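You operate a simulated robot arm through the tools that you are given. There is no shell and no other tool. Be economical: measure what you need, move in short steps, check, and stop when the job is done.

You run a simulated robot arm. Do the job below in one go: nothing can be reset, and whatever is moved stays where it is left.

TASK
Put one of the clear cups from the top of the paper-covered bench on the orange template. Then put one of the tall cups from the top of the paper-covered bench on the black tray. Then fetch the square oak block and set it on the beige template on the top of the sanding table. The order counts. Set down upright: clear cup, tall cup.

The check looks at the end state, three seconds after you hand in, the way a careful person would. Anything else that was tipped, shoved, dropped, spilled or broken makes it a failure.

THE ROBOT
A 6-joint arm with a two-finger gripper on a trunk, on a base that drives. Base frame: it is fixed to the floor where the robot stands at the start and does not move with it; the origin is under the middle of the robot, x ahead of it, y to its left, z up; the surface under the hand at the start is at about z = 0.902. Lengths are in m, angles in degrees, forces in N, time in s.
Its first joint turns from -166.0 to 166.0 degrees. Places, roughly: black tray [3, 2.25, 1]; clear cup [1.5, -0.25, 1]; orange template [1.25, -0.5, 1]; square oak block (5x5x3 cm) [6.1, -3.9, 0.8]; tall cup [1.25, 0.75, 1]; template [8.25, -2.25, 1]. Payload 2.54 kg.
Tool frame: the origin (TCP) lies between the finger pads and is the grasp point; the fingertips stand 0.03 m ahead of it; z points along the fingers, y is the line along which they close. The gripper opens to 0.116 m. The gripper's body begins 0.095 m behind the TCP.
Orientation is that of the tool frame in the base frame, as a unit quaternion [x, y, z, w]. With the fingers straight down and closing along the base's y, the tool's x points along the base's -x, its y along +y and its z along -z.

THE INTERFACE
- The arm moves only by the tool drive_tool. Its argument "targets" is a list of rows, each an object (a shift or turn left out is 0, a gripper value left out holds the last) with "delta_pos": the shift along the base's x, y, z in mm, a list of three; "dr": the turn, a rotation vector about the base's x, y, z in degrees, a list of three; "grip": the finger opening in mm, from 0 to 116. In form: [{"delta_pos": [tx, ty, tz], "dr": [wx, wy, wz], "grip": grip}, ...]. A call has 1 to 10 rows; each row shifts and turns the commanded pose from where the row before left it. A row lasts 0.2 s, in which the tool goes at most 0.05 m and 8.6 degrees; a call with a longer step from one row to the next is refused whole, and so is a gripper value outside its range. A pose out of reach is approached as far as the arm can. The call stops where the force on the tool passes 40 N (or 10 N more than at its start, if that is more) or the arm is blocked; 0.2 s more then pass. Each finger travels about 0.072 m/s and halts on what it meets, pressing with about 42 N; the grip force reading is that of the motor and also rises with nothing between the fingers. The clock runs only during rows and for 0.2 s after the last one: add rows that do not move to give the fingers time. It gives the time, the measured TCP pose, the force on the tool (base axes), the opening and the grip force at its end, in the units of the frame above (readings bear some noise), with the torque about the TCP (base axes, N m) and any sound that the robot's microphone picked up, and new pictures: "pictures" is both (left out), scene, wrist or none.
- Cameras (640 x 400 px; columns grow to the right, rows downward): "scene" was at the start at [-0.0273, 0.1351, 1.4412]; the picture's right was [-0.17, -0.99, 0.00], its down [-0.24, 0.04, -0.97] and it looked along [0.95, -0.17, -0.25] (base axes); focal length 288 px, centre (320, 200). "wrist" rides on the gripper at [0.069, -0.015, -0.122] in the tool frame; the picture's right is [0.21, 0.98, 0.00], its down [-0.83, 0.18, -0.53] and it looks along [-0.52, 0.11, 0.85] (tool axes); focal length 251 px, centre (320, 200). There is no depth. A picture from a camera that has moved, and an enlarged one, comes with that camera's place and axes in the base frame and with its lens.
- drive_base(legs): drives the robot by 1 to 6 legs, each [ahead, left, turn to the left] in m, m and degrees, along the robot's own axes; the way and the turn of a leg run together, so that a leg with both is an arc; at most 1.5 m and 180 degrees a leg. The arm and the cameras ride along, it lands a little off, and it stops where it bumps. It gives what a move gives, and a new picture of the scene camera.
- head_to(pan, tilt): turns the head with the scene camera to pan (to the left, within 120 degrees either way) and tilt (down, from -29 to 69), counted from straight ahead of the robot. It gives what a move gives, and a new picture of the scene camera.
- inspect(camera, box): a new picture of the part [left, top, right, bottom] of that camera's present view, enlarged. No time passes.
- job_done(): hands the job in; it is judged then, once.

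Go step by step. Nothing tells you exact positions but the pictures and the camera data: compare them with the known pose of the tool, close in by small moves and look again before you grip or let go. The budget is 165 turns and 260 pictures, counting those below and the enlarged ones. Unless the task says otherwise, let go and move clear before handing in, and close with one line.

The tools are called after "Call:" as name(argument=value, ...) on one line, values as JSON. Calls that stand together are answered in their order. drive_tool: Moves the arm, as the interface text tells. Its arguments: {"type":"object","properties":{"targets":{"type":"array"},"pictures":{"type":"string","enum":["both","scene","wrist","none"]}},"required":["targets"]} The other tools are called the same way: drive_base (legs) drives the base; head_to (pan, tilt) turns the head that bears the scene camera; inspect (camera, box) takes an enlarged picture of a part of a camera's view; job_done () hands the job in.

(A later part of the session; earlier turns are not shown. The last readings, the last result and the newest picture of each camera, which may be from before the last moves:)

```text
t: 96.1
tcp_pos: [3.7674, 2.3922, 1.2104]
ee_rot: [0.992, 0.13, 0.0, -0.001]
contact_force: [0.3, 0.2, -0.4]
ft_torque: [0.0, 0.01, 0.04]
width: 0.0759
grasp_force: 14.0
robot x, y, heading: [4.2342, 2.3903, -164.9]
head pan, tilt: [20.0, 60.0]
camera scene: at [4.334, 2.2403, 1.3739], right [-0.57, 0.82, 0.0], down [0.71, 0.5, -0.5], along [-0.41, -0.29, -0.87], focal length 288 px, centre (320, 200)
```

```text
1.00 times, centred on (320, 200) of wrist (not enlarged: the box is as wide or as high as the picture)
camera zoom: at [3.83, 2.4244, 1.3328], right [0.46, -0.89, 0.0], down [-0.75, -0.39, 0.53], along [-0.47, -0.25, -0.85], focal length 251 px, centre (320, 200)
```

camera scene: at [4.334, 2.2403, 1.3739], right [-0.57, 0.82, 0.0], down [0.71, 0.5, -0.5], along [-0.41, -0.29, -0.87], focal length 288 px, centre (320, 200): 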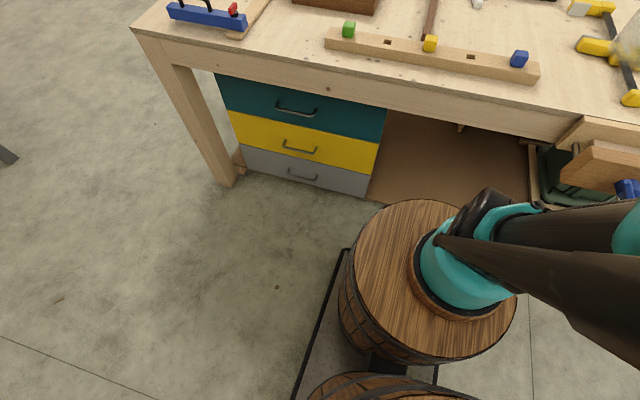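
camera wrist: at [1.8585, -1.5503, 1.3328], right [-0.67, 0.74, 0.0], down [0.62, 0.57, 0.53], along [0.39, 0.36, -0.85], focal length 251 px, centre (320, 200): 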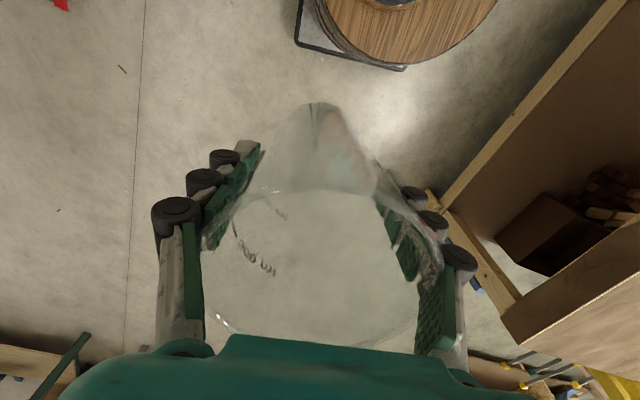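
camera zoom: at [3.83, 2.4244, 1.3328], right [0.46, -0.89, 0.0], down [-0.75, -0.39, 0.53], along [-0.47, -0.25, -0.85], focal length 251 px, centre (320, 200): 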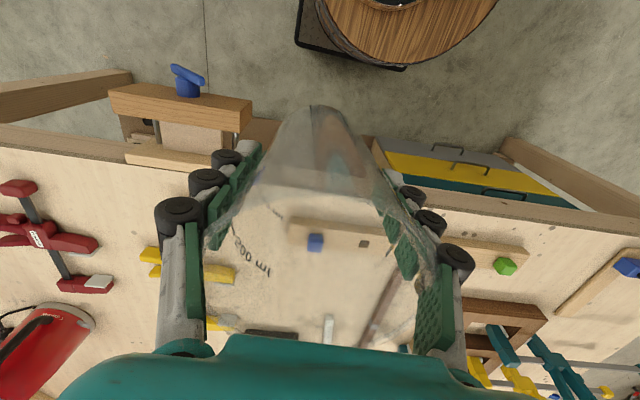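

The arm stands on a barrel slightly ahead of the robot's reference; there's room for ~0.18 m more. Drive in slowly.

Call:
drive_base(legs=[[0.17, 0, 0]])

Call:
head_to(pan=0, tilt=40)

```text
t: 97.5
tcp_pos: [3.6028, 2.3476, 1.2102]
ee_rot: [0.992, 0.129, 0.0, 0.0]
contact_force: [0.0, 0.6, -1.2]
ft_torque: [-0.01, -0.03, 0.03]
width: 0.0762
grasp_force: 13.9
robot x, y, heading: [4.0686, 2.3479, -165.0]
head pan, tilt: [20.0, 60.0]
camera scene: at [4.1697, 2.1965, 1.3739], right [-0.57, 0.82, 0.0], down [0.71, 0.5, -0.5], along [-0.41, -0.29, -0.87], focal length 288 px, centre (320, 200)
```

scene: 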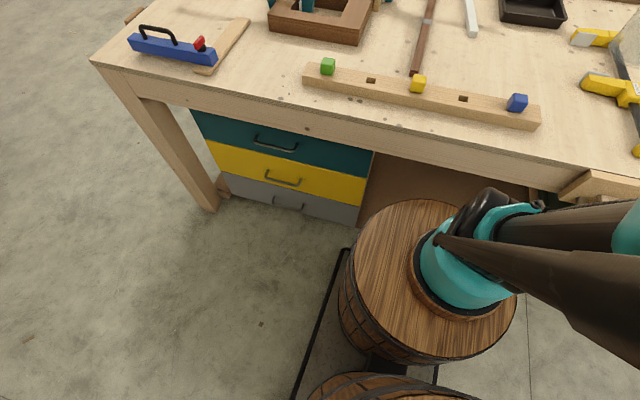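

```text
t: 98.4
tcp_pos: [3.6031, 2.3479, 1.2105]
ee_rot: [0.992, 0.13, 0.0, 0.0]
contact_force: [0.4, 0.6, -0.4]
ft_torque: [0.03, 0.01, -0.03]
width: 0.0762
grasp_force: 14.5
robot x, y, heading: [4.0721, 2.3448, -165.1]
head pan, tilt: [0.0, 40.0]
camera scene: at [4.1423, 2.2127, 1.4005], right [-0.26, 0.97, 0.0], down [0.62, 0.17, -0.77], along [-0.74, -0.2, -0.64], focal length 288 px, centre (320, 200)
```

scene: 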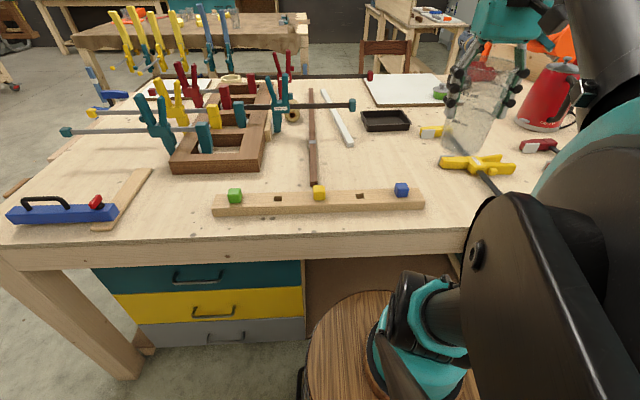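

Call:
inspect(camera="scene", box=[340, 90, 440, 150])

```text
6.40 times, centred on (390, 120) of scene
camera zoom: at [4.1423, 2.2127, 1.4005], right [-0.26, 0.97, 0.0], down [0.62, 0.17, -0.77], along [-0.74, -0.2, -0.64], focal length 1844 px, centre (-128, 712)
```

zoom: 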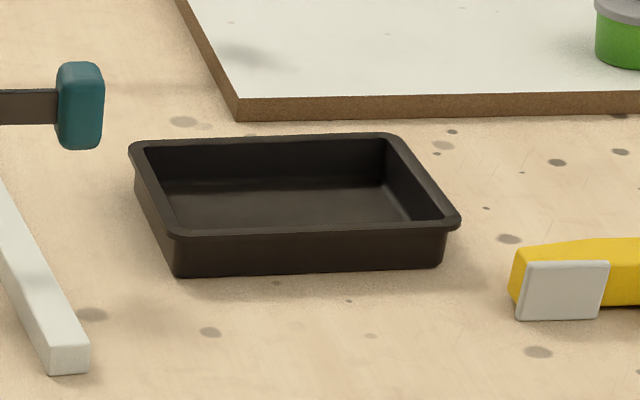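

The tray (rim ~18×12 cm) is centred near (3.01,2.18) and is empty. Extend the arm toward it at height.

Call:
drive_tool(targets=[{"delta_pos": [-46, -13, 0]}, {"delta_pos": [-46, -13, 0]}, {"delta_pos": [-46, -13, 0]}, {"delta_pos": [-46, -13, 0]}, {"delta_pos": [-46, -13, 0]}, {"delta_pos": [-46, -13, 0]}, {"delta_pos": [-46, -13, 0]}, {"delta_pos": [-46, -13, 0]}, {"delta_pos": [-46, -13, 0]}, {}])

```text
t: 100.6
tcp_pos: [3.1897, 2.2311, 1.2115]
ee_rot: [0.992, 0.13, 0.0, 0.0]
contact_force: [0.0, -0.7, 0.1]
ft_torque: [0.0, 0.04, 0.03]
width: 0.0761
grasp_force: 14.1
robot x, y, heading: [4.0689, 2.3503, -165.0]
head pan, tilt: [0.0, 40.0]
camera scene: at [4.1424, 2.2128, 1.4006], right [-0.26, 0.97, 0.0], down [0.62, 0.17, -0.77], along [-0.74, -0.2, -0.64], focal length 288 px, centre (320, 200)
camera wrist: at [3.2535, 2.2641, 1.333], right [0.46, -0.89, 0.0], down [-0.75, -0.39, 0.53], along [-0.47, -0.24, -0.85], focal length 251 px, centre (320, 200)
```

scene: 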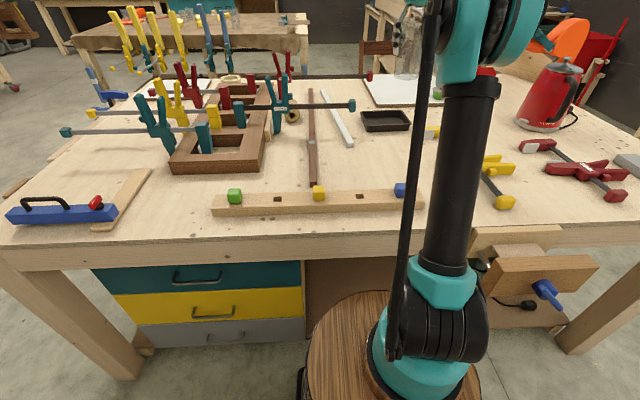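
wrist: 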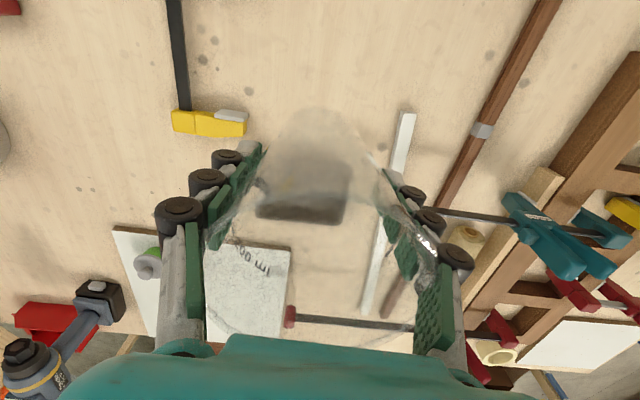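

Wrist view confirms tray at (3.013,2.18). Continue to above it.

Call:
drive_tool(targets=[{"delta_pos": [-44, -13, 0]}, {"delta_pos": [-44, -13, 0]}, {"delta_pos": [-44, -13, 0]}, {"delta_pos": [-44, -12, 0]}, {}, {}])

Call:
inspect(camera="wrist", box=[200, 60, 440, 260])

```text
t: 102.0
tcp_pos: [3.0829, 2.1954, 1.1766]
ee_rot: [0.992, 0.13, 0.0, 0.0]
contact_force: [-0.1, 0.8, 0.3]
ft_torque: [0.01, -0.01, 0.0]
width: 0.0761
grasp_force: 13.7
out of reach, approached as far as the arm can: row 3, 4
robot x, y, heading: [4.0694, 2.3489, -165.3]
head pan, tilt: [0.0, 40.0]
camera scene: at [4.1421, 2.2127, 1.4006], right [-0.26, 0.97, 0.0], down [0.62, 0.17, -0.77], along [-0.74, -0.2, -0.64], focal length 288 px, centre (320, 200)
camera wrist: at [3.1449, 2.2281, 1.2986], right [0.46, -0.89, 0.0], down [-0.75, -0.39, 0.53], along [-0.47, -0.24, -0.85], focal length 251 px, centre (320, 200)
```

scene: 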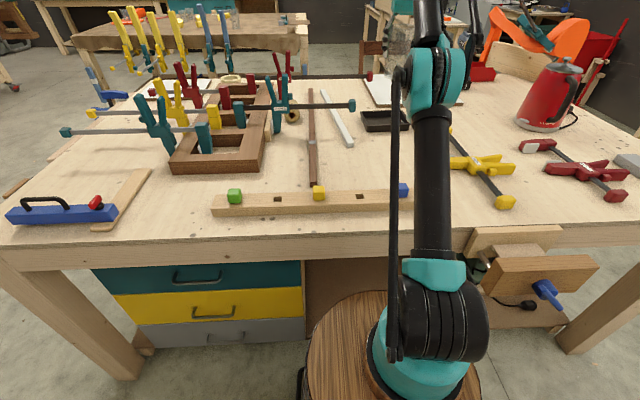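
wrist: 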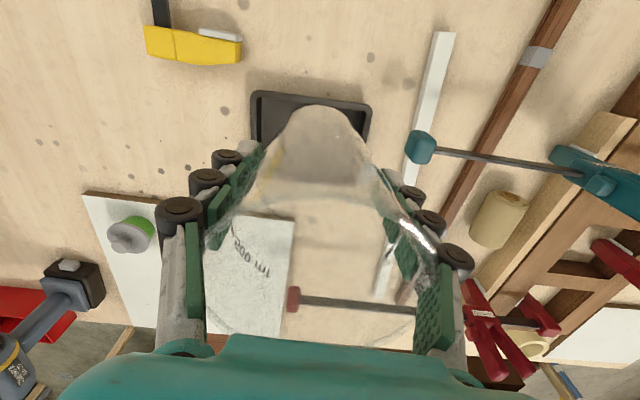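

```text
2.00 times, centred on (320, 160) of wrist
camera zoom: at [3.1449, 2.2281, 1.2986], right [0.46, -0.89, 0.0], down [-0.75, -0.39, 0.53], along [-0.47, -0.24, -0.85], focal length 503 px, centre (320, 280)
```

zoom: 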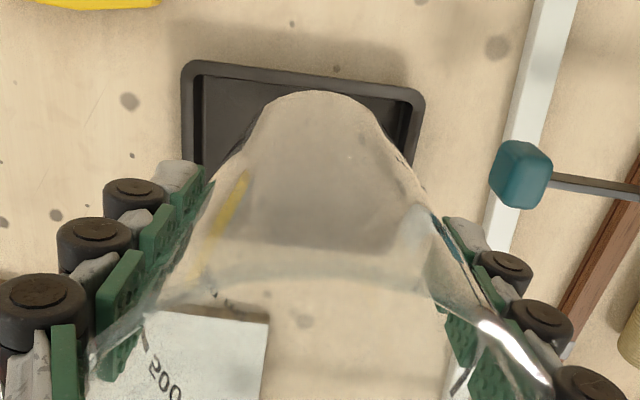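

At full reach I'm about 0.1 m short. Look at the clearance under the table edge before creeping closer; first bring the arm back a bit.

Call:
head_to(pan=15, tilt=58)

Call:
inspect(camera="scene", box=[240, 60, 560, 260])

Call:
head_to(pan=60, tilt=55)

```text
t: 102.8
tcp_pos: [3.0823, 2.1967, 1.1765]
ee_rot: [0.992, 0.13, -0.001, 0.0]
contact_force: [0.1, 1.5, 0.4]
ft_torque: [-0.01, 0.0, -0.01]
width: 0.0762
grasp_force: 14.0
robot x, y, heading: [4.071, 2.3445, -165.2]
head pan, tilt: [15.0, 58.0]
camera scene: at [4.1645, 2.2003, 1.3763], right [-0.5, 0.87, 0.0], down [0.73, 0.42, -0.53], along [-0.46, -0.26, -0.85], focal length 288 px, centre (320, 200)
```

scene: 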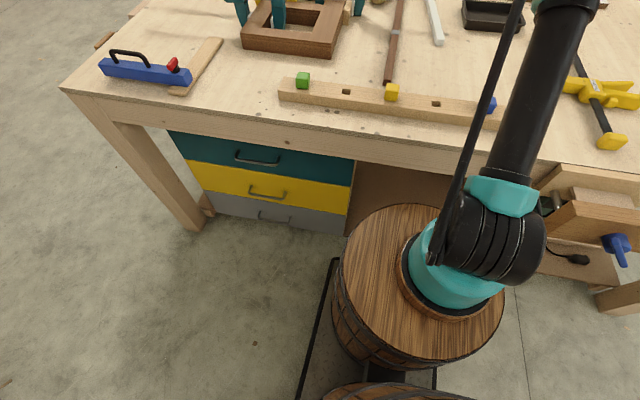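

```text
2.00 times, centred on (400, 160) of scene
camera zoom: at [4.1645, 2.2003, 1.3763], right [-0.5, 0.87, 0.0], down [0.73, 0.42, -0.53], along [-0.46, -0.26, -0.85], focal length 576 px, centre (160, 280)
```

zoom: 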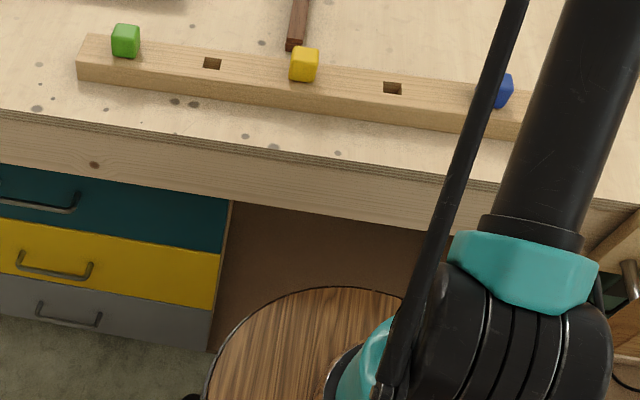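

```text
t: 103.9
tcp_pos: [3.082, 2.1954, 1.1767]
ee_rot: [0.991, 0.13, 0.0, 0.0]
contact_force: [-0.1, 0.0, -0.4]
ft_torque: [0.0, 0.02, -0.03]
width: 0.0765
grasp_force: 14.0
robot x, y, heading: [4.0696, 2.3476, -165.1]
head pan, tilt: [60.0, 55.0]
camera scene: at [4.2055, 2.165, 1.3799], right [-0.97, 0.26, 0.0], down [0.21, 0.79, -0.57], along [-0.15, -0.55, -0.82], focal length 288 px, centre (320, 200)
```

scene: 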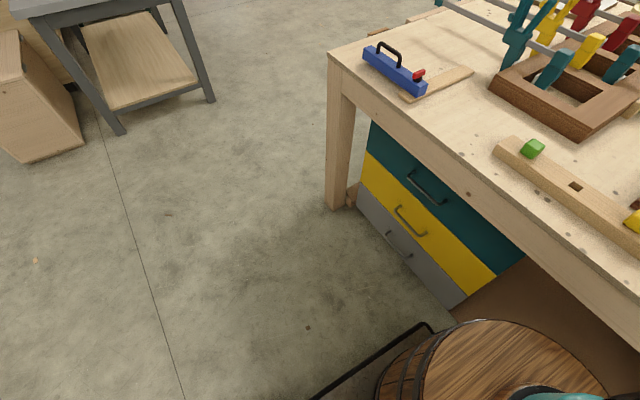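

The base is long front-to-back but narrow (≈0.22 m half-width), so standing sideways to the table gets me closer. Retract the arm first, then back off, turn parallel and strafe in.

Call:
drive_tool(targets=[{"delta_pos": [46, 13, 0]}, {"delta_pos": [46, 13, 0]}, {"delta_pos": [46, 13, 0]}, {"delta_pos": [46, 13, 0]}, {"delta_pos": [46, 13, 0]}, {"delta_pos": [46, 13, 0]}, {"delta_pos": [46, 13, 0]}, {"delta_pos": [46, 13, 0]}, {"delta_pos": [46, 13, 0]}, {"delta_pos": [46, 13, 0]}], pictures="none")

Call:
drive_base(legs=[[-0.3, 0, 0], [0, 0, 90]])

Call:
head_to(pan=-60, tilt=45)

```text
t: 106.1
tcp_pos: [3.5421, 2.3256, 1.1769]
ee_rot: [0.992, 0.13, 0.0, 0.0]
contact_force: [-0.8, 0.3, -0.7]
ft_torque: [0.01, -0.08, 0.02]
width: 0.0763
grasp_force: 14.0
robot x, y, heading: [4.0672, 2.344, -165.1]
head pan, tilt: [60.0, 55.0]
```

```text
t: 112.0
tcp_pos: [4.3804, 1.8979, 1.1762]
ee_rot: [0.611, 0.792, 0.0, 0.001]
contact_force: [0.0, -0.2, -0.1]
ft_torque: [0.01, -0.03, 0.02]
width: 0.076
grasp_force: 14.2
robot x, y, heading: [4.3614, 2.4256, -75.4]
head pan, tilt: [60.0, 55.0]
camera scene: at [4.5452, 2.5614, 1.3799], right [-0.26, -0.96, 0.0], down [-0.79, 0.22, -0.57], along [0.55, -0.15, -0.82], focal length 288 px, centre (320, 200)
```

scene: 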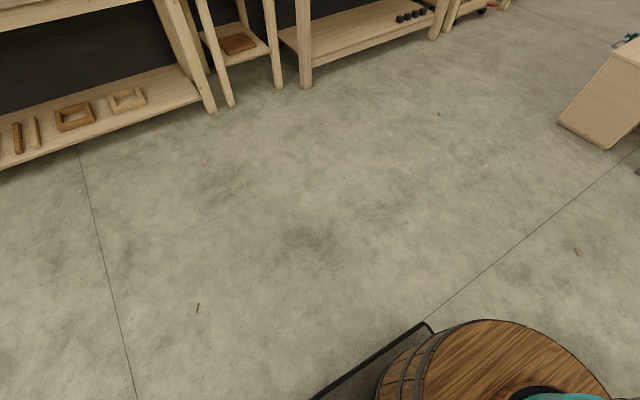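

```text
t: 114.0
tcp_pos: [4.3803, 1.8969, 1.1768]
ee_rot: [0.611, 0.792, 0.0, 0.0]
contact_force: [0.9, 0.4, -1.1]
ft_torque: [0.0, 0.03, -0.02]
width: 0.0758
grasp_force: 13.6
robot x, y, heading: [4.3599, 2.4266, -75.2]
head pan, tilt: [-60.0, 45.0]
camera scene: at [4.4179, 2.5233, 1.3933], right [-0.7, 0.71, 0.0], down [0.5, 0.5, -0.71], along [-0.5, -0.5, -0.71], focal length 288 px, centre (320, 200)
```

scene: 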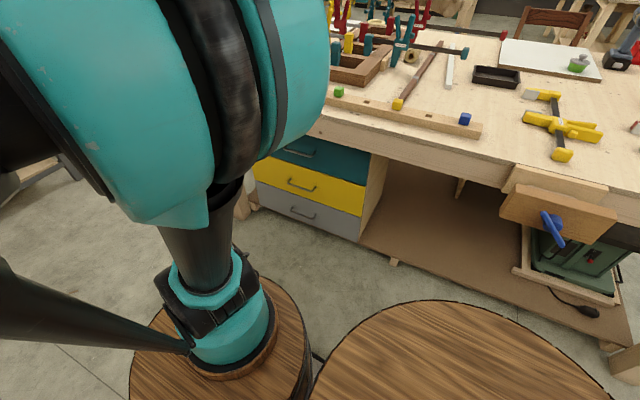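

The vise would meet the taller rear barrel in the sideways stance, so I go back to facing the table, where a further ~0.08 m creep is available under the edge.

Call:
drive_base(legs=[[0, 0, -90], [0.3, 0, 0]])

Call:
head_to(pan=60, tilt=55)

```text
t: 119.8
tcp_pos: [3.5401, 2.3301, 1.1771]
ee_rot: [0.992, 0.127, 0.0, 0.0]
contact_force: [0.7, 0.8, 0.1]
ft_torque: [0.03, 0.01, -0.02]
width: 0.0757
grasp_force: 14.1
robot x, y, heading: [4.0674, 2.3472, -165.8]
head pan, tilt: [-60.0, 45.0]
camera scene: at [4.1642, 2.2932, 1.3934], right [0.71, 0.7, 0.0], down [0.5, -0.5, -0.71], along [-0.5, 0.5, -0.71], focal length 288 px, centre (320, 200)
```

scene: 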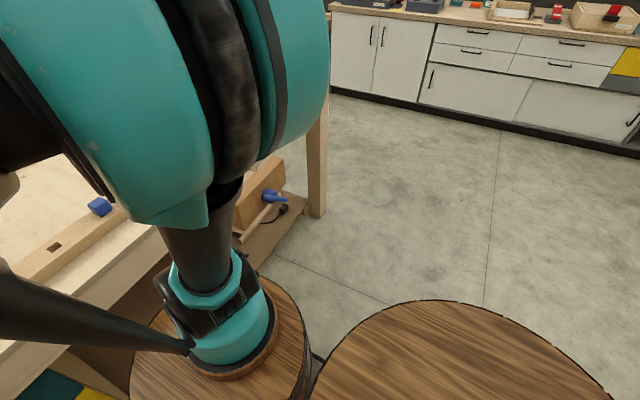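

```text
t: 121.8
tcp_pos: [3.5402, 2.3307, 1.1763]
ee_rot: [0.992, 0.126, 0.0, 0.0]
contact_force: [0.0, -0.6, -0.8]
ft_torque: [-0.01, 0.01, 0.0]
width: 0.0759
grasp_force: 13.9
robot x, y, heading: [4.0692, 2.3483, -165.3]
head pan, tilt: [60.0, 55.0]
camera scene: at [4.2019, 2.1657, 1.3799], right [-0.96, 0.27, 0.0], down [0.22, 0.79, -0.57], along [-0.15, -0.55, -0.82], focal length 288 px, centre (320, 200)
```

scene: 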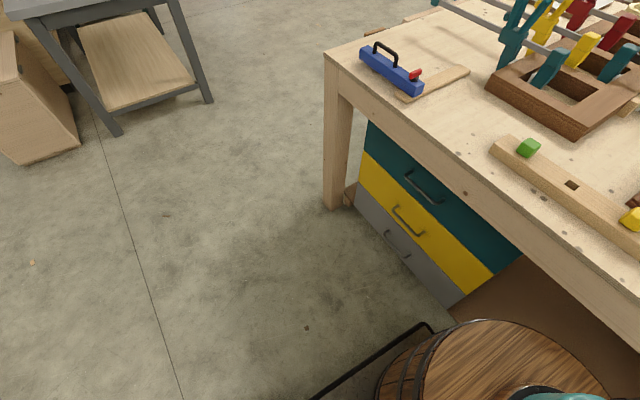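

Creep 5 cm and check.

Call:
drive_base(legs=[[0.05, 0, 0]])

Call:
inspect(camera="scene", box=[380, 220, 640, 400])

```text
t: 122.8
tcp_pos: [3.4916, 2.3179, 1.1765]
ee_rot: [0.992, 0.126, 0.0, 0.001]
contact_force: [-0.3, -0.7, -0.9]
ft_torque: [0.05, 0.02, -0.01]
width: 0.0762
grasp_force: 14.3
robot x, y, heading: [4.0202, 2.3375, -165.7]
head pan, tilt: [60.0, 55.0]
camera scene: at [4.1533, 2.1532, 1.3799], right [-0.96, 0.27, 0.0], down [0.22, 0.79, -0.57], along [-0.15, -0.55, -0.82], focal length 288 px, centre (320, 200)
```

scene: 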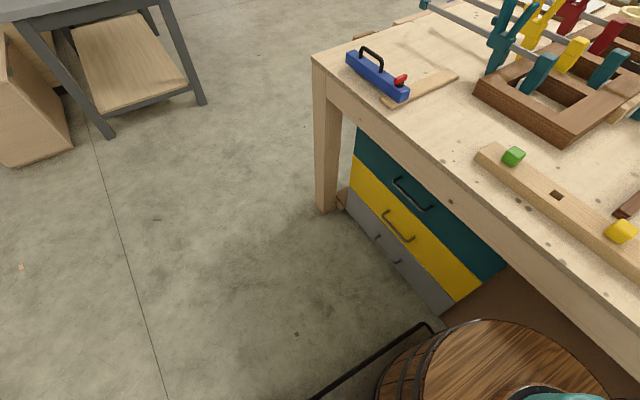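

```text
2.22 times, centred on (510, 310) of scene
camera zoom: at [4.1533, 2.1532, 1.3799], right [-0.96, 0.27, 0.0], down [0.22, 0.79, -0.57], along [-0.15, -0.55, -0.82], focal length 640 px, centre (-102, -44)
```

zoom: 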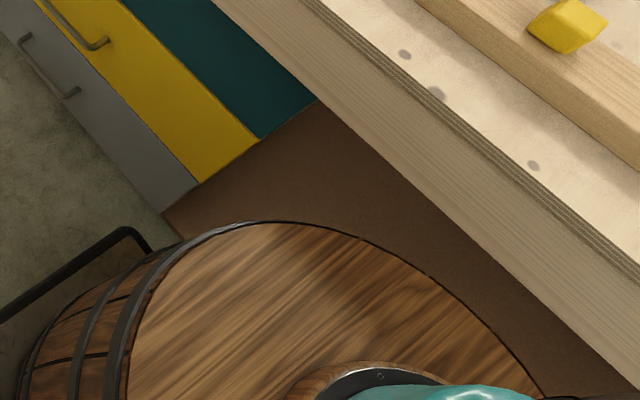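

Call:
drive_base(legs=[[0.035, 0, 0]])

Call:
inspect(camera="scene", box=[380, 220, 640, 400])

```text
t: 123.6
tcp_pos: [3.4576, 2.3088, 1.1775]
ee_rot: [0.992, 0.127, 0.0, 0.0]
contact_force: [0.0, 0.3, -0.4]
ft_torque: [0.04, -0.01, 0.01]
width: 0.0758
grasp_force: 14.1
robot x, y, heading: [3.9831, 2.3305, -165.4]
head pan, tilt: [60.0, 55.0]
camera scene: at [4.1196, 2.1445, 1.3799], right [-0.96, 0.27, 0.0], down [0.22, 0.79, -0.57], along [-0.15, -0.55, -0.82], focal length 288 px, centre (320, 200)
```

scene: 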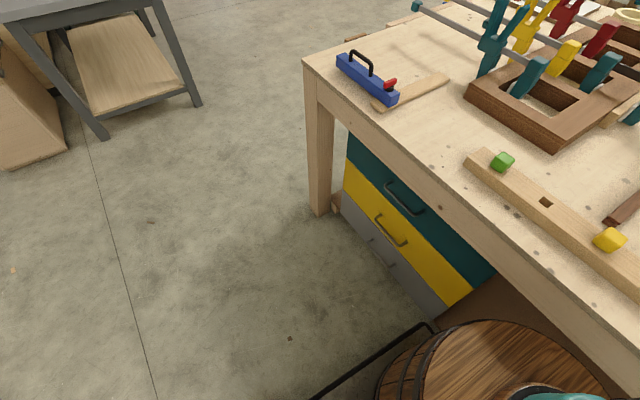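

```text
2.22 times, centred on (510, 310) of scene
camera zoom: at [4.1196, 2.1445, 1.3799], right [-0.96, 0.27, 0.0], down [0.22, 0.79, -0.57], along [-0.15, -0.55, -0.82], focal length 640 px, centre (-102, -44)
```

zoom: 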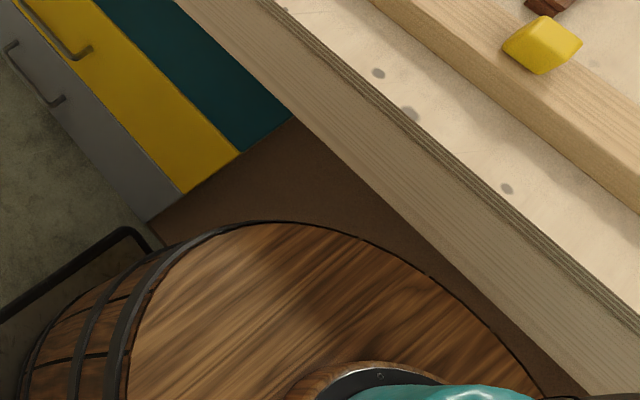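

No bump. Distance to the tray is now ~0.98 m. Extend the arm again.

Call:
drive_tool(targets=[{"delta_pos": [-43, -12.5, 0]}, {"delta_pos": [-43, -12.5, 0]}, {"delta_pos": [-43, -12.5, 0]}, {"delta_pos": [-43, -12.5, 0]}, {"delta_pos": [-43, -12.5, 0]}, {"delta_pos": [-43, -12.5, 0]}, {"delta_pos": [-43, -12.5, 0]}, {"delta_pos": [-43, -12.5, 0]}, {"delta_pos": [-43, -12.5, 0]}, {"delta_pos": [-43, -12.5, 0]}], pictures="none")

Call:
drive_tool(targets=[{}, {}], pictures="wrist")

Call:
inspect(camera="wrist", box=[200, 60, 440, 260])

```text
t: 125.8
tcp_pos: [3.028, 2.1831, 1.1793]
ee_rot: [0.992, 0.127, 0.0, 0.001]
contact_force: [0.5, 0.0, 0.6]
ft_torque: [-0.04, 0.1, 0.01]
width: 0.0756
grasp_force: 13.8
robot x, y, heading: [3.9848, 2.3301, -165.4]
head pan, tilt: [60.0, 55.0]
```

```text
t: 126.4
tcp_pos: [3.0263, 2.1837, 1.1784]
ee_rot: [0.992, 0.126, -0.001, -0.001]
contact_force: [0.6, 0.2, 0.2]
ft_torque: [-0.02, 0.02, -0.03]
width: 0.0758
grasp_force: 13.9
robot x, y, heading: [3.9854, 2.3309, -165.8]
head pan, tilt: [60.0, 55.0]
camera wrist: at [3.0901, 2.2154, 1.2999], right [0.45, -0.89, 0.0], down [-0.75, -0.38, 0.53], along [-0.48, -0.24, -0.85], focal length 251 px, centre (320, 200)
```

wrist: 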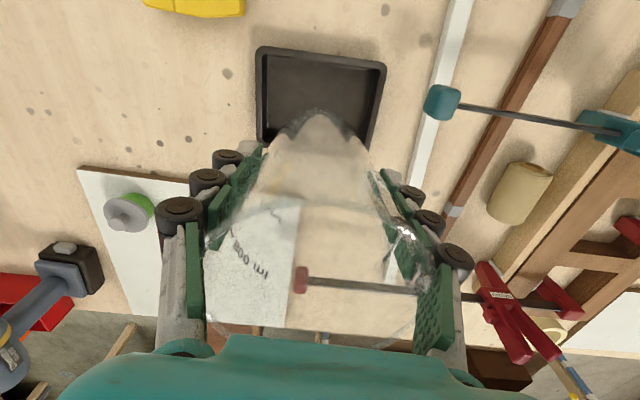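

```text
2.00 times, centred on (320, 160) of wrist
camera zoom: at [3.0901, 2.2154, 1.2999], right [0.45, -0.89, 0.0], down [-0.75, -0.38, 0.53], along [-0.48, -0.24, -0.85], focal length 503 px, centre (320, 280)
```

zoom: 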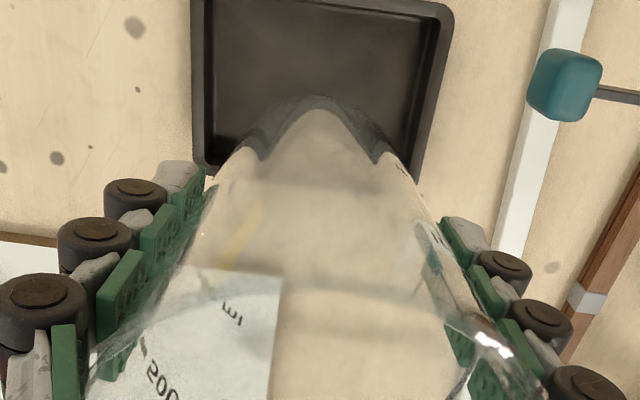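

The tray centre measures (3.015,2.184), and the tool is at (3.026,2.184) — nearly centred. Nudge and lower partway.

Call:
drive_tool(targets=[{"delta_pos": [-8, -1, 0]}, {"delta_pos": [0, 0, -40]}, {"delta_pos": [0, 0, -40]}, {"delta_pos": [0, 0, -40]}, {}, {}])

Call:
inspect(camera="wrist", box=[200, 40, 440, 240])

```text
t: 127.8
tcp_pos: [3.0176, 2.1825, 1.0584]
ee_rot: [0.992, 0.127, 0.0, 0.0]
contact_force: [-0.4, 0.2, -0.7]
ft_torque: [0.02, 0.02, 0.02]
width: 0.0761
grasp_force: 14.1
robot x, y, heading: [3.984, 2.3294, -165.5]
head pan, tilt: [60.0, 55.0]
camera scene: at [4.1195, 2.1445, 1.3799], right [-0.96, 0.27, 0.0], down [0.22, 0.79, -0.57], along [-0.15, -0.55, -0.82], focal length 288 px, centre (320, 200)
camera wrist: at [3.0826, 2.2152, 1.1801], right [0.45, -0.89, 0.0], down [-0.75, -0.38, 0.53], along [-0.48, -0.24, -0.85], focal length 251 px, centre (320, 200)
```

scene: 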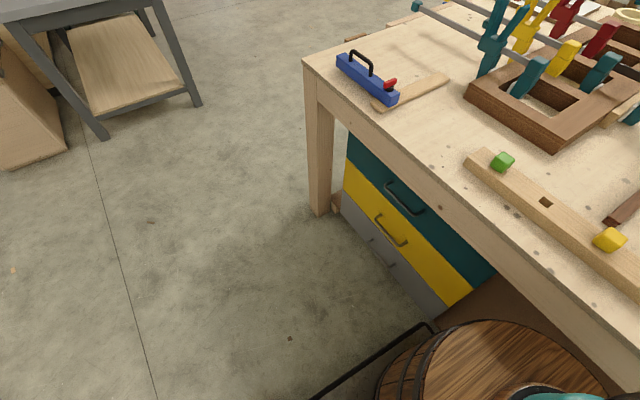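
wrist: 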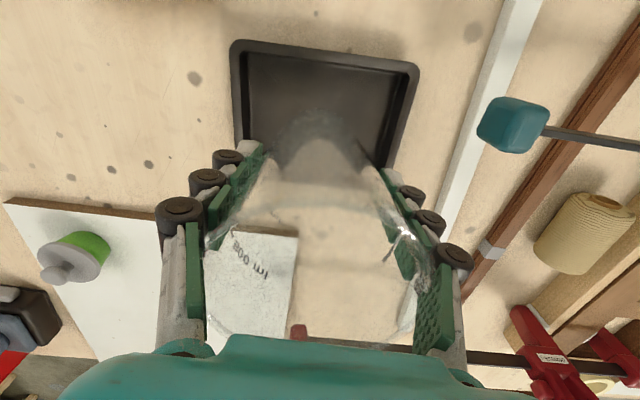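

```text
2.00 times, centred on (320, 140) of wrist
camera zoom: at [3.0826, 2.2152, 1.1801], right [0.45, -0.89, 0.0], down [-0.75, -0.38, 0.53], along [-0.48, -0.24, -0.85], focal length 503 px, centre (320, 320)
```

zoom: 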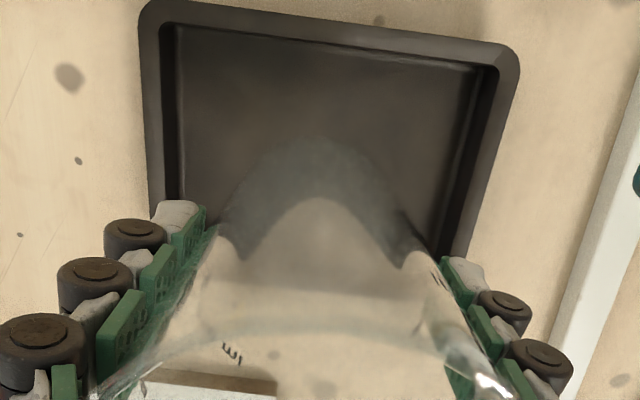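

Aligned within a centimetre. Lower gently to contact.

Call:
drive_tool(targets=[{"delta_pos": [0, 0, -35]}, {"delta_pos": [0, 0, -27]}, {}], pictures="none")

Call:
drive_tool(targets=[{"delta_pos": [0, 0, -5]}, {}], pictures="none")

Call:
drive_tool(targets=[{"delta_pos": [0, 0, -4]}, {}], pictures="wrist")

```text
t: 128.6
tcp_pos: [3.0198, 2.1834, 0.995]
ee_rot: [0.992, 0.126, -0.001, 0.0]
contact_force: [0.5, -0.1, 0.1]
ft_torque: [-0.01, 0.01, -0.05]
width: 0.0761
grasp_force: 13.9
robot x, y, heading: [3.9895, 2.3305, -165.6]
head pan, tilt: [60.0, 55.0]
```

```text
t: 129.2
tcp_pos: [3.0188, 2.1836, 0.9904]
ee_rot: [0.992, 0.126, 0.0, 0.0]
contact_force: [0.6, 0.8, 0.1]
ft_torque: [-0.02, 0.0, -0.01]
width: 0.0757
grasp_force: 14.6
robot x, y, heading: [3.9833, 2.3287, -165.3]
head pan, tilt: [60.0, 55.0]
```

```text
t: 129.8
tcp_pos: [3.0196, 2.184, 0.9862]
ee_rot: [0.992, 0.126, -0.001, -0.001]
contact_force: [0.3, -0.3, -0.8]
ft_torque: [0.0, 0.01, 0.0]
width: 0.076
grasp_force: 13.8
robot x, y, heading: [3.9857, 2.329, -165.3]
head pan, tilt: [60.0, 55.0]
camera wrist: at [3.0826, 2.2162, 1.1079], right [0.45, -0.89, 0.0], down [-0.75, -0.38, 0.53], along [-0.48, -0.24, -0.85], focal length 251 px, centre (320, 200)
```

wrist: 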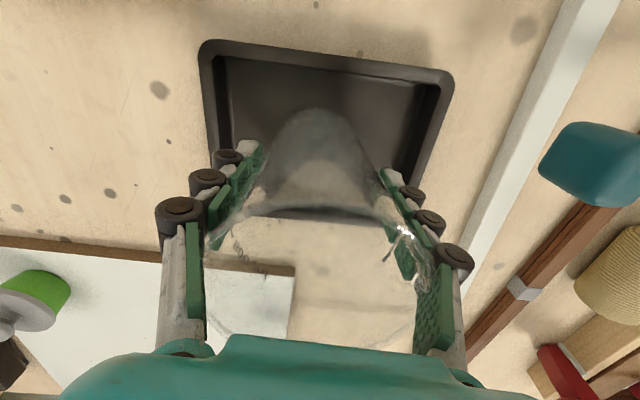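

Call:
drive_tool(targets=[{"delta_pos": [0, 0, -4]}, {}], pictures="none")

Call:
drive_tool(targets=[{"delta_pos": [0, 0, -4]}, {}], pictures="none")

Call:
drive_tool(targets=[{"delta_pos": [0, 0, -3]}, {}], pictures="none")

```text
t: 130.4
tcp_pos: [3.0193, 2.1844, 0.9816]
ee_rot: [0.992, 0.126, 0.001, -0.001]
contact_force: [-0.7, 0.3, -0.6]
ft_torque: [-0.01, 0.0, 0.01]
width: 0.0759
grasp_force: 14.4
robot x, y, heading: [3.9868, 2.3268, -165.7]
head pan, tilt: [60.0, 55.0]
```

```text
t: 131.0
tcp_pos: [3.0185, 2.1832, 0.9777]
ee_rot: [0.992, 0.126, 0.0, -0.001]
contact_force: [0.0, -0.4, -0.2]
ft_torque: [-0.01, 0.01, 0.0]
width: 0.076
grasp_force: 13.9
robot x, y, heading: [3.9872, 2.3294, -165.5]
head pan, tilt: [60.0, 55.0]
```

```text
t: 131.6
tcp_pos: [3.0183, 2.1833, 0.9746]
ee_rot: [0.992, 0.126, 0.0, 0.0]
contact_force: [0.2, -0.1, 0.4]
ft_torque: [-0.05, 0.01, -0.04]
width: 0.0759
grasp_force: 14.6
robot x, y, heading: [3.9845, 2.3299, -165.8]
head pan, tilt: [60.0, 55.0]
```

Call:
drive_tool(targets=[{"delta_pos": [0, 0, -3]}, {}], pictures="none")

Call:
drive_tool(targets=[{"delta_pos": [0, 0, -3]}, {}], pictures="none")

Call:
drive_tool(targets=[{"delta_pos": [0, 0, -3]}, {}], pictures="wrist")

```text
t: 132.2
tcp_pos: [3.0193, 2.1836, 0.9722]
ee_rot: [0.992, 0.126, 0.0, 0.0]
contact_force: [0.2, 0.9, 17.3]
ft_torque: [-0.03, 0.06, 0.03]
width: 0.0762
grasp_force: 13.9
robot x, y, heading: [3.9853, 2.3262, -165.7]
head pan, tilt: [60.0, 55.0]
```

```text
t: 132.8
tcp_pos: [3.0197, 2.1844, 0.97]
ee_rot: [0.992, 0.126, -0.001, 0.001]
contact_force: [0.3, -0.1, 27.8]
ft_torque: [0.03, 0.02, 0.02]
width: 0.0785
grasp_force: 14.0
robot x, y, heading: [3.9844, 2.3253, -165.5]
head pan, tilt: [60.0, 55.0]
```

```text
t: 133.4
tcp_pos: [3.0207, 2.1843, 0.9656]
ee_rot: [0.992, 0.126, 0.0, -0.001]
contact_force: [0.6, 0.5, 29.4]
ft_torque: [0.0, 0.04, 0.02]
width: 0.082
grasp_force: 14.4
robot x, y, heading: [3.9849, 2.3288, -165.3]
head pan, tilt: [60.0, 55.0]
camera wrist: at [3.0837, 2.2163, 1.0889], right [0.45, -0.89, 0.0], down [-0.75, -0.38, 0.53], along [-0.48, -0.24, -0.84], focal length 251 px, centre (320, 200)
```

wrist: 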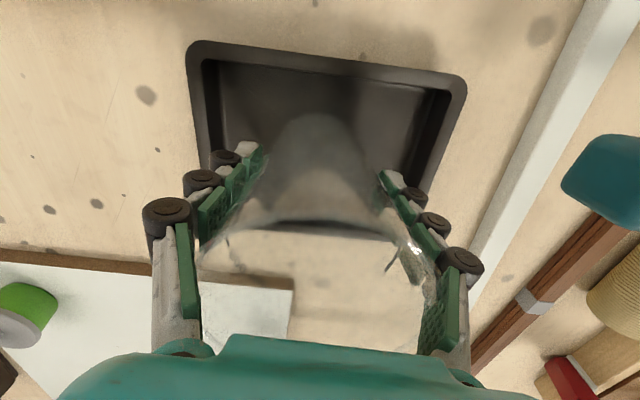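

Contact with the tray floor at ~0.973. Unload a little, then open and rise.

Call:
drive_tool(targets=[{"delta_pos": [0, 0, 5]}, {}, {"grip": 90}, {"grip": 100}, {"grip": 108}, {}])

```text
t: 134.8
tcp_pos: [3.018, 2.184, 0.9703]
ee_rot: [0.992, 0.127, 0.0, 0.0]
contact_force: [0.4, -0.8, 0.7]
ft_torque: [-0.04, 0.03, -0.02]
width: 0.1079
grasp_force: 0.0
robot x, y, heading: [3.9825, 2.3281, -165.5]
head pan, tilt: [60.0, 55.0]
camera scene: at [4.1195, 2.1445, 1.3799], right [-0.96, 0.27, 0.0], down [0.22, 0.79, -0.57], along [-0.15, -0.55, -0.82], focal length 288 px, centre (320, 200)
camera wrist: at [3.0826, 2.216, 1.0929], right [0.45, -0.89, 0.0], down [-0.75, -0.38, 0.53], along [-0.48, -0.24, -0.85], focal length 251 px, centre (320, 200)
```

scene: 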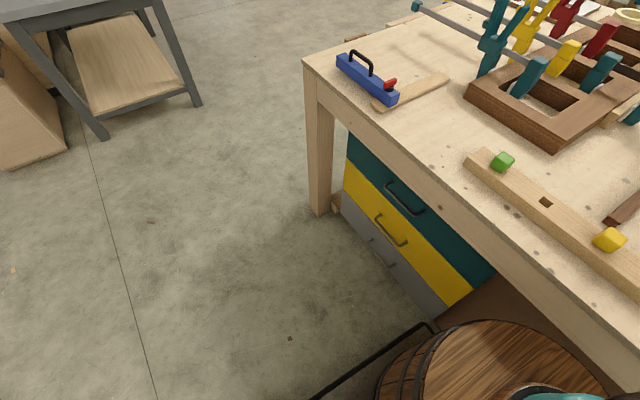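
wrist: 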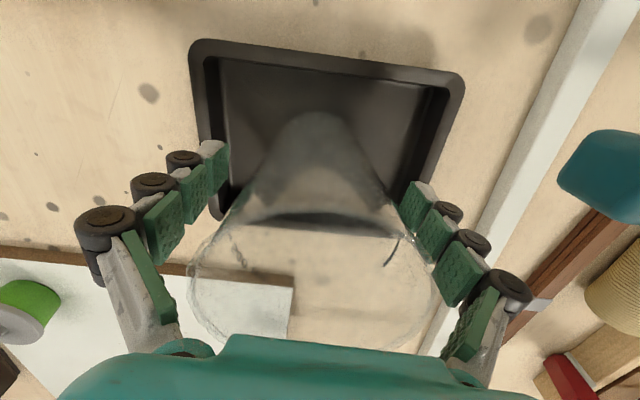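

The cup stands free. Rise straight up.

Call:
drive_tool(targets=[{"delta_pos": [0, 0, 20], "grip": 112}, {"delta_pos": [0, 0, 30]}, {"delta_pos": [0, 0, 40]}, {"delta_pos": [0, 0, 40]}, {"delta_pos": [0, 0, 40]}, {"delta_pos": [0, 0, 40]}], pictures="wrist")

Call:
head_to(pan=0, tilt=30)

```text
t: 136.2
tcp_pos: [3.0182, 2.1841, 1.1817]
ee_rot: [0.992, 0.126, 0.0, -0.001]
contact_force: [0.4, -0.9, -0.3]
ft_torque: [0.02, -0.02, 0.02]
width: 0.1121
grasp_force: 0.1
robot x, y, heading: [3.9839, 2.3262, -165.7]
head pan, tilt: [60.0, 55.0]
camera wrist: at [3.0828, 2.2161, 1.3036], right [0.45, -0.89, 0.0], down [-0.75, -0.38, 0.53], along [-0.48, -0.24, -0.85], focal length 251 px, centre (320, 200)
```

wrist: 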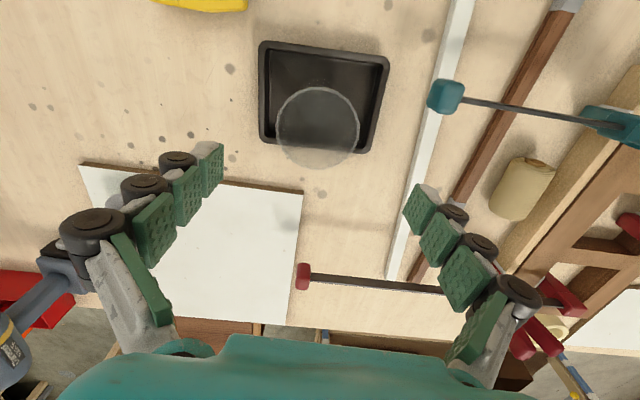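

```text
t: 137.5
tcp_pos: [3.0188, 2.1835, 1.1802]
ee_rot: [0.992, 0.126, 0.0, 0.0]
contact_force: [-0.1, 0.4, 0.0]
ft_torque: [0.0, 0.01, 0.04]
width: 0.1123
grasp_force: 0.1
robot x, y, heading: [3.9837, 2.3254, -165.6]
head pan, tilt: [0.0, 30.0]
camera scene: at [4.0513, 2.1913, 1.4159], right [-0.25, 0.97, 0.0], down [0.48, 0.13, -0.87], along [-0.84, -0.22, -0.5], focal length 288 px, centre (320, 200)
```

scene: 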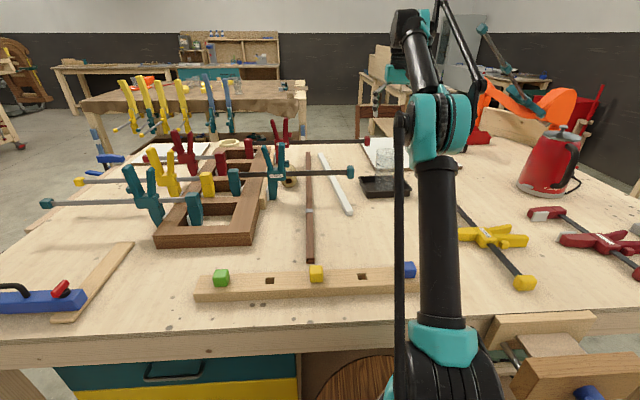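

The tall cup is upright in the tray. Retract the arm, back off and head for the oak block.

Call:
drive_tool(targets=[{"delta_pos": [46, 13, 0]}, {"delta_pos": [46, 13, 0]}, {"delta_pos": [46, 13, 0]}, {"delta_pos": [46, 13, 0]}, {"delta_pos": [46, 13, 0]}, {"delta_pos": [46, 13, 0]}, {"delta_pos": [46, 13, 0]}, {"delta_pos": [46, 13, 0]}, {"delta_pos": [46, 13, 0]}, {"delta_pos": [46, 13, 0], "grip": 80}], pictures="none")

Call:
drive_base(legs=[[-0.4, 0, 0], [0, 0, 90]])

Call:
head_to(pan=10, tilt=15)

```text
t: 139.7
tcp_pos: [3.4794, 2.3149, 1.1809]
ee_rot: [0.992, 0.126, 0.001, 0.0]
contact_force: [-0.2, 0.7, 0.5]
ft_torque: [0.0, -0.03, -0.06]
width: 0.08
grasp_force: 0.1
robot x, y, heading: [3.987, 2.3307, -165.5]
head pan, tilt: [0.0, 30.0]
```

```text
t: 146.1
tcp_pos: [4.3887, 1.9236, 1.1816]
ee_rot: [0.612, 0.791, 0.0, 0.0]
contact_force: [-0.4, 0.2, 0.7]
ft_torque: [-0.01, 0.0, -0.04]
width: 0.0801
grasp_force: 0.1
robot x, y, heading: [4.3744, 2.4274, -75.5]
head pan, tilt: [0.0, 30.0]
camera scene: at [4.5117, 2.4958, 1.416], right [-0.97, -0.25, 0.0], down [-0.13, 0.48, -0.87], along [0.22, -0.84, -0.5], focal length 288 px, centre (320, 200)
```

scene: 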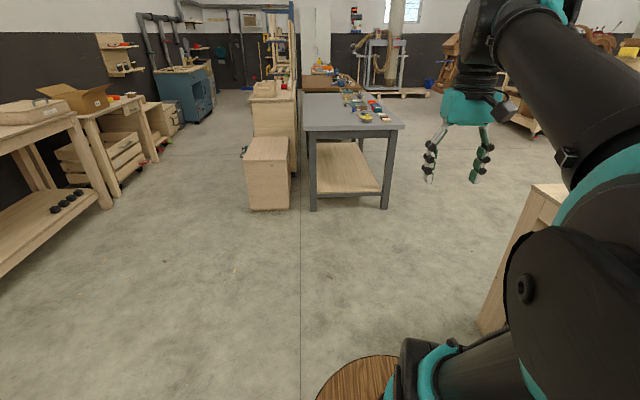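

```text
t: 146.8
tcp_pos: [4.3884, 1.9229, 1.1805]
ee_rot: [0.611, 0.791, 0.0, 0.001]
contact_force: [0.0, -0.4, -0.4]
ft_torque: [0.0, -0.01, -0.01]
width: 0.0799
grasp_force: 0.1
robot x, y, heading: [4.3754, 2.4301, -75.6]
head pan, tilt: [10.0, 15.0]
camera scene: at [4.5278, 2.4983, 1.4401], right [-0.91, -0.42, 0.0], down [-0.11, 0.24, -0.97], along [0.4, -0.88, -0.26], focal length 288 px, centre (320, 200)
```

scene: 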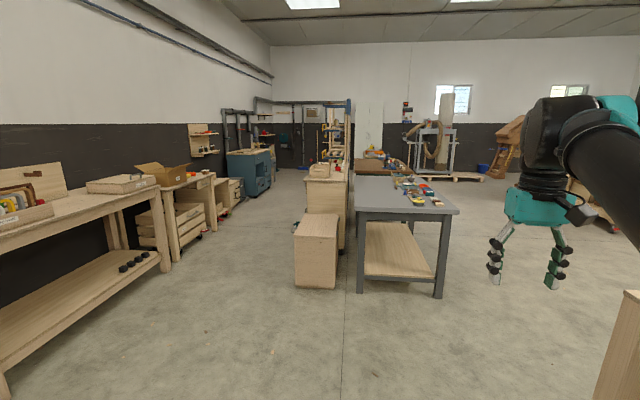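

The teal sanding machine is ahead left (~(8.4,-2.3)), reachable via the aisle left of the grey table/cabinet. Drive to the aisle entrance.

Call:
drive_base(legs=[[0, 0, 32], [1.35, 0, 0], [1.25, 0, 0], [0, 0, -31]])

Call:
head_to(pan=0, tilt=20)

```text
t: 162.6
tcp_pos: [6.2968, 0.1352, 1.1811]
ee_rot: [0.604, 0.797, 0.0, 0.0]
contact_force: [0.2, -0.5, -0.5]
ft_torque: [0.0, 0.0, -0.04]
width: 0.0803
grasp_force: 0.0
robot x, y, heading: [6.2757, 0.6383, -74.4]
head pan, tilt: [10.0, 15.0]
camera scene: at [6.4264, 0.712, 1.4402], right [-0.9, -0.43, 0.0], down [-0.11, 0.23, -0.97], along [0.42, -0.87, -0.26], focal length 288 px, centre (320, 200)
```

scene: 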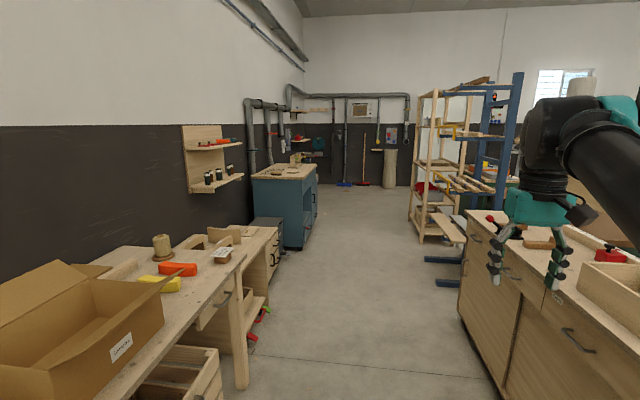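

```text
t: 163.3
tcp_pos: [6.2975, 0.1345, 1.1811]
ee_rot: [0.605, 0.796, -0.001, 0.001]
contact_force: [-0.2, 0.4, -0.8]
ft_torque: [-0.01, 0.02, 0.01]
width: 0.0799
grasp_force: 0.0
robot x, y, heading: [6.273, 0.6393, -74.3]
head pan, tilt: [0.0, 20.0]
camera scene: at [6.4111, 0.7066, 1.4321], right [-0.96, -0.27, 0.0], down [-0.09, 0.33, -0.94], along [0.25, -0.9, -0.34], focal length 288 px, centre (320, 200)
```

scene: 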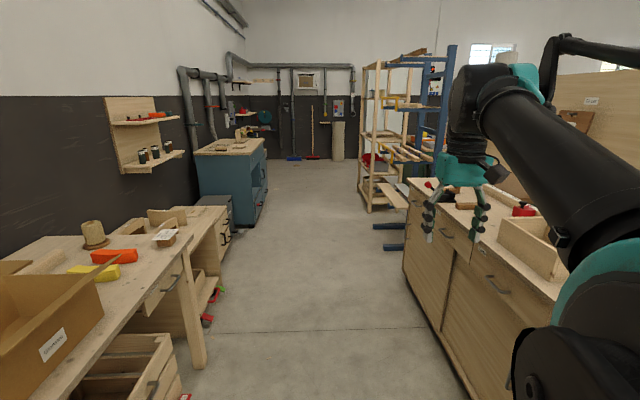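

The aisle is clear. Drive down it toward the sanding table and look for the oak block.

Call:
drive_base(legs=[[1.4, 0.08, 0], [1.0, 0, 0]])

Call:
head_to(pan=-25, tilt=20)

Call:
head_to(pan=35, tilt=25)

```text
t: 175.1
tcp_pos: [7.0017, -2.1497, 1.1813]
ee_rot: [0.609, 0.793, -0.001, 0.0]
contact_force: [0.3, 0.6, -0.2]
ft_torque: [0.02, -0.04, 0.02]
width: 0.0801
grasp_force: 0.1
robot x, y, heading: [6.981, -1.6446, -74.9]
head pan, tilt: [0.0, 20.0]
camera scene: at [7.1214, -1.579, 1.432], right [-0.97, -0.26, 0.0], down [-0.09, 0.33, -0.94], along [0.24, -0.91, -0.34], focal length 288 px, centre (320, 200)
```

scene: 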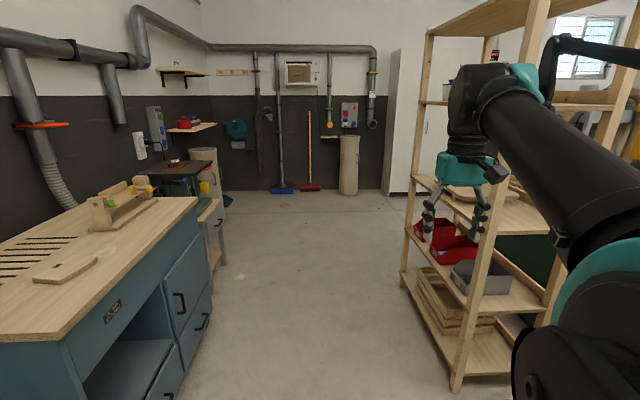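

```text
t: 175.9
tcp_pos: [7.0017, -2.1498, 1.1812]
ee_rot: [0.609, 0.793, 0.0, 0.0]
contact_force: [1.0, 0.1, 0.8]
ft_torque: [-0.04, -0.03, 0.04]
width: 0.0801
grasp_force: 0.0
robot x, y, heading: [6.9845, -1.6453, -75.1]
head pan, tilt: [-25.0, 20.0]
camera scene: at [7.0812, -1.5807, 1.432], right [-0.98, 0.17, 0.0], down [0.06, 0.34, -0.94], along [-0.16, -0.93, -0.34], focal length 288 px, centre (320, 200)
```

scene: 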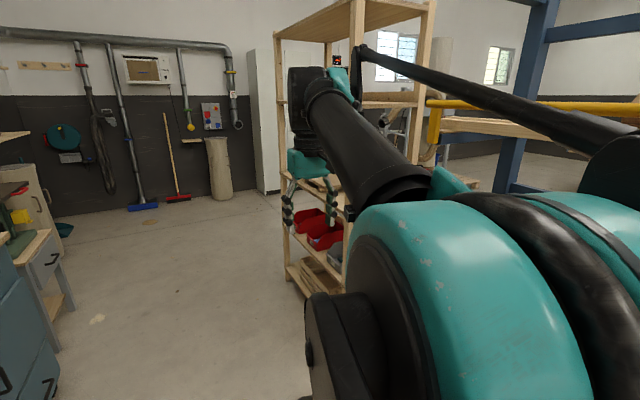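

```text
t: 177.2
tcp_pos: [7.001, -2.1496, 1.1821]
ee_rot: [0.608, 0.794, -0.001, 0.0]
contact_force: [-0.4, -0.5, 0.3]
ft_torque: [0.01, -0.02, -0.01]
width: 0.0798
grasp_force: 0.1
robot x, y, heading: [6.9814, -1.6438, -74.9]
head pan, tilt: [35.0, 25.0]
camera scene: at [7.1678, -1.5483, 1.4239], right [-0.64, -0.77, 0.0], down [-0.32, 0.27, -0.91], along [0.69, -0.58, -0.42], focal length 288 px, centre (320, 200)
```

scene: 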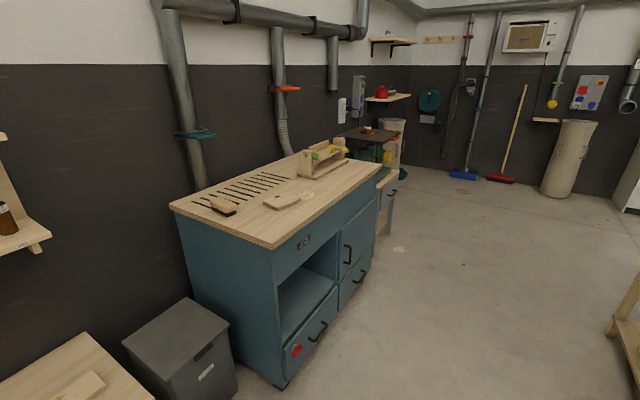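

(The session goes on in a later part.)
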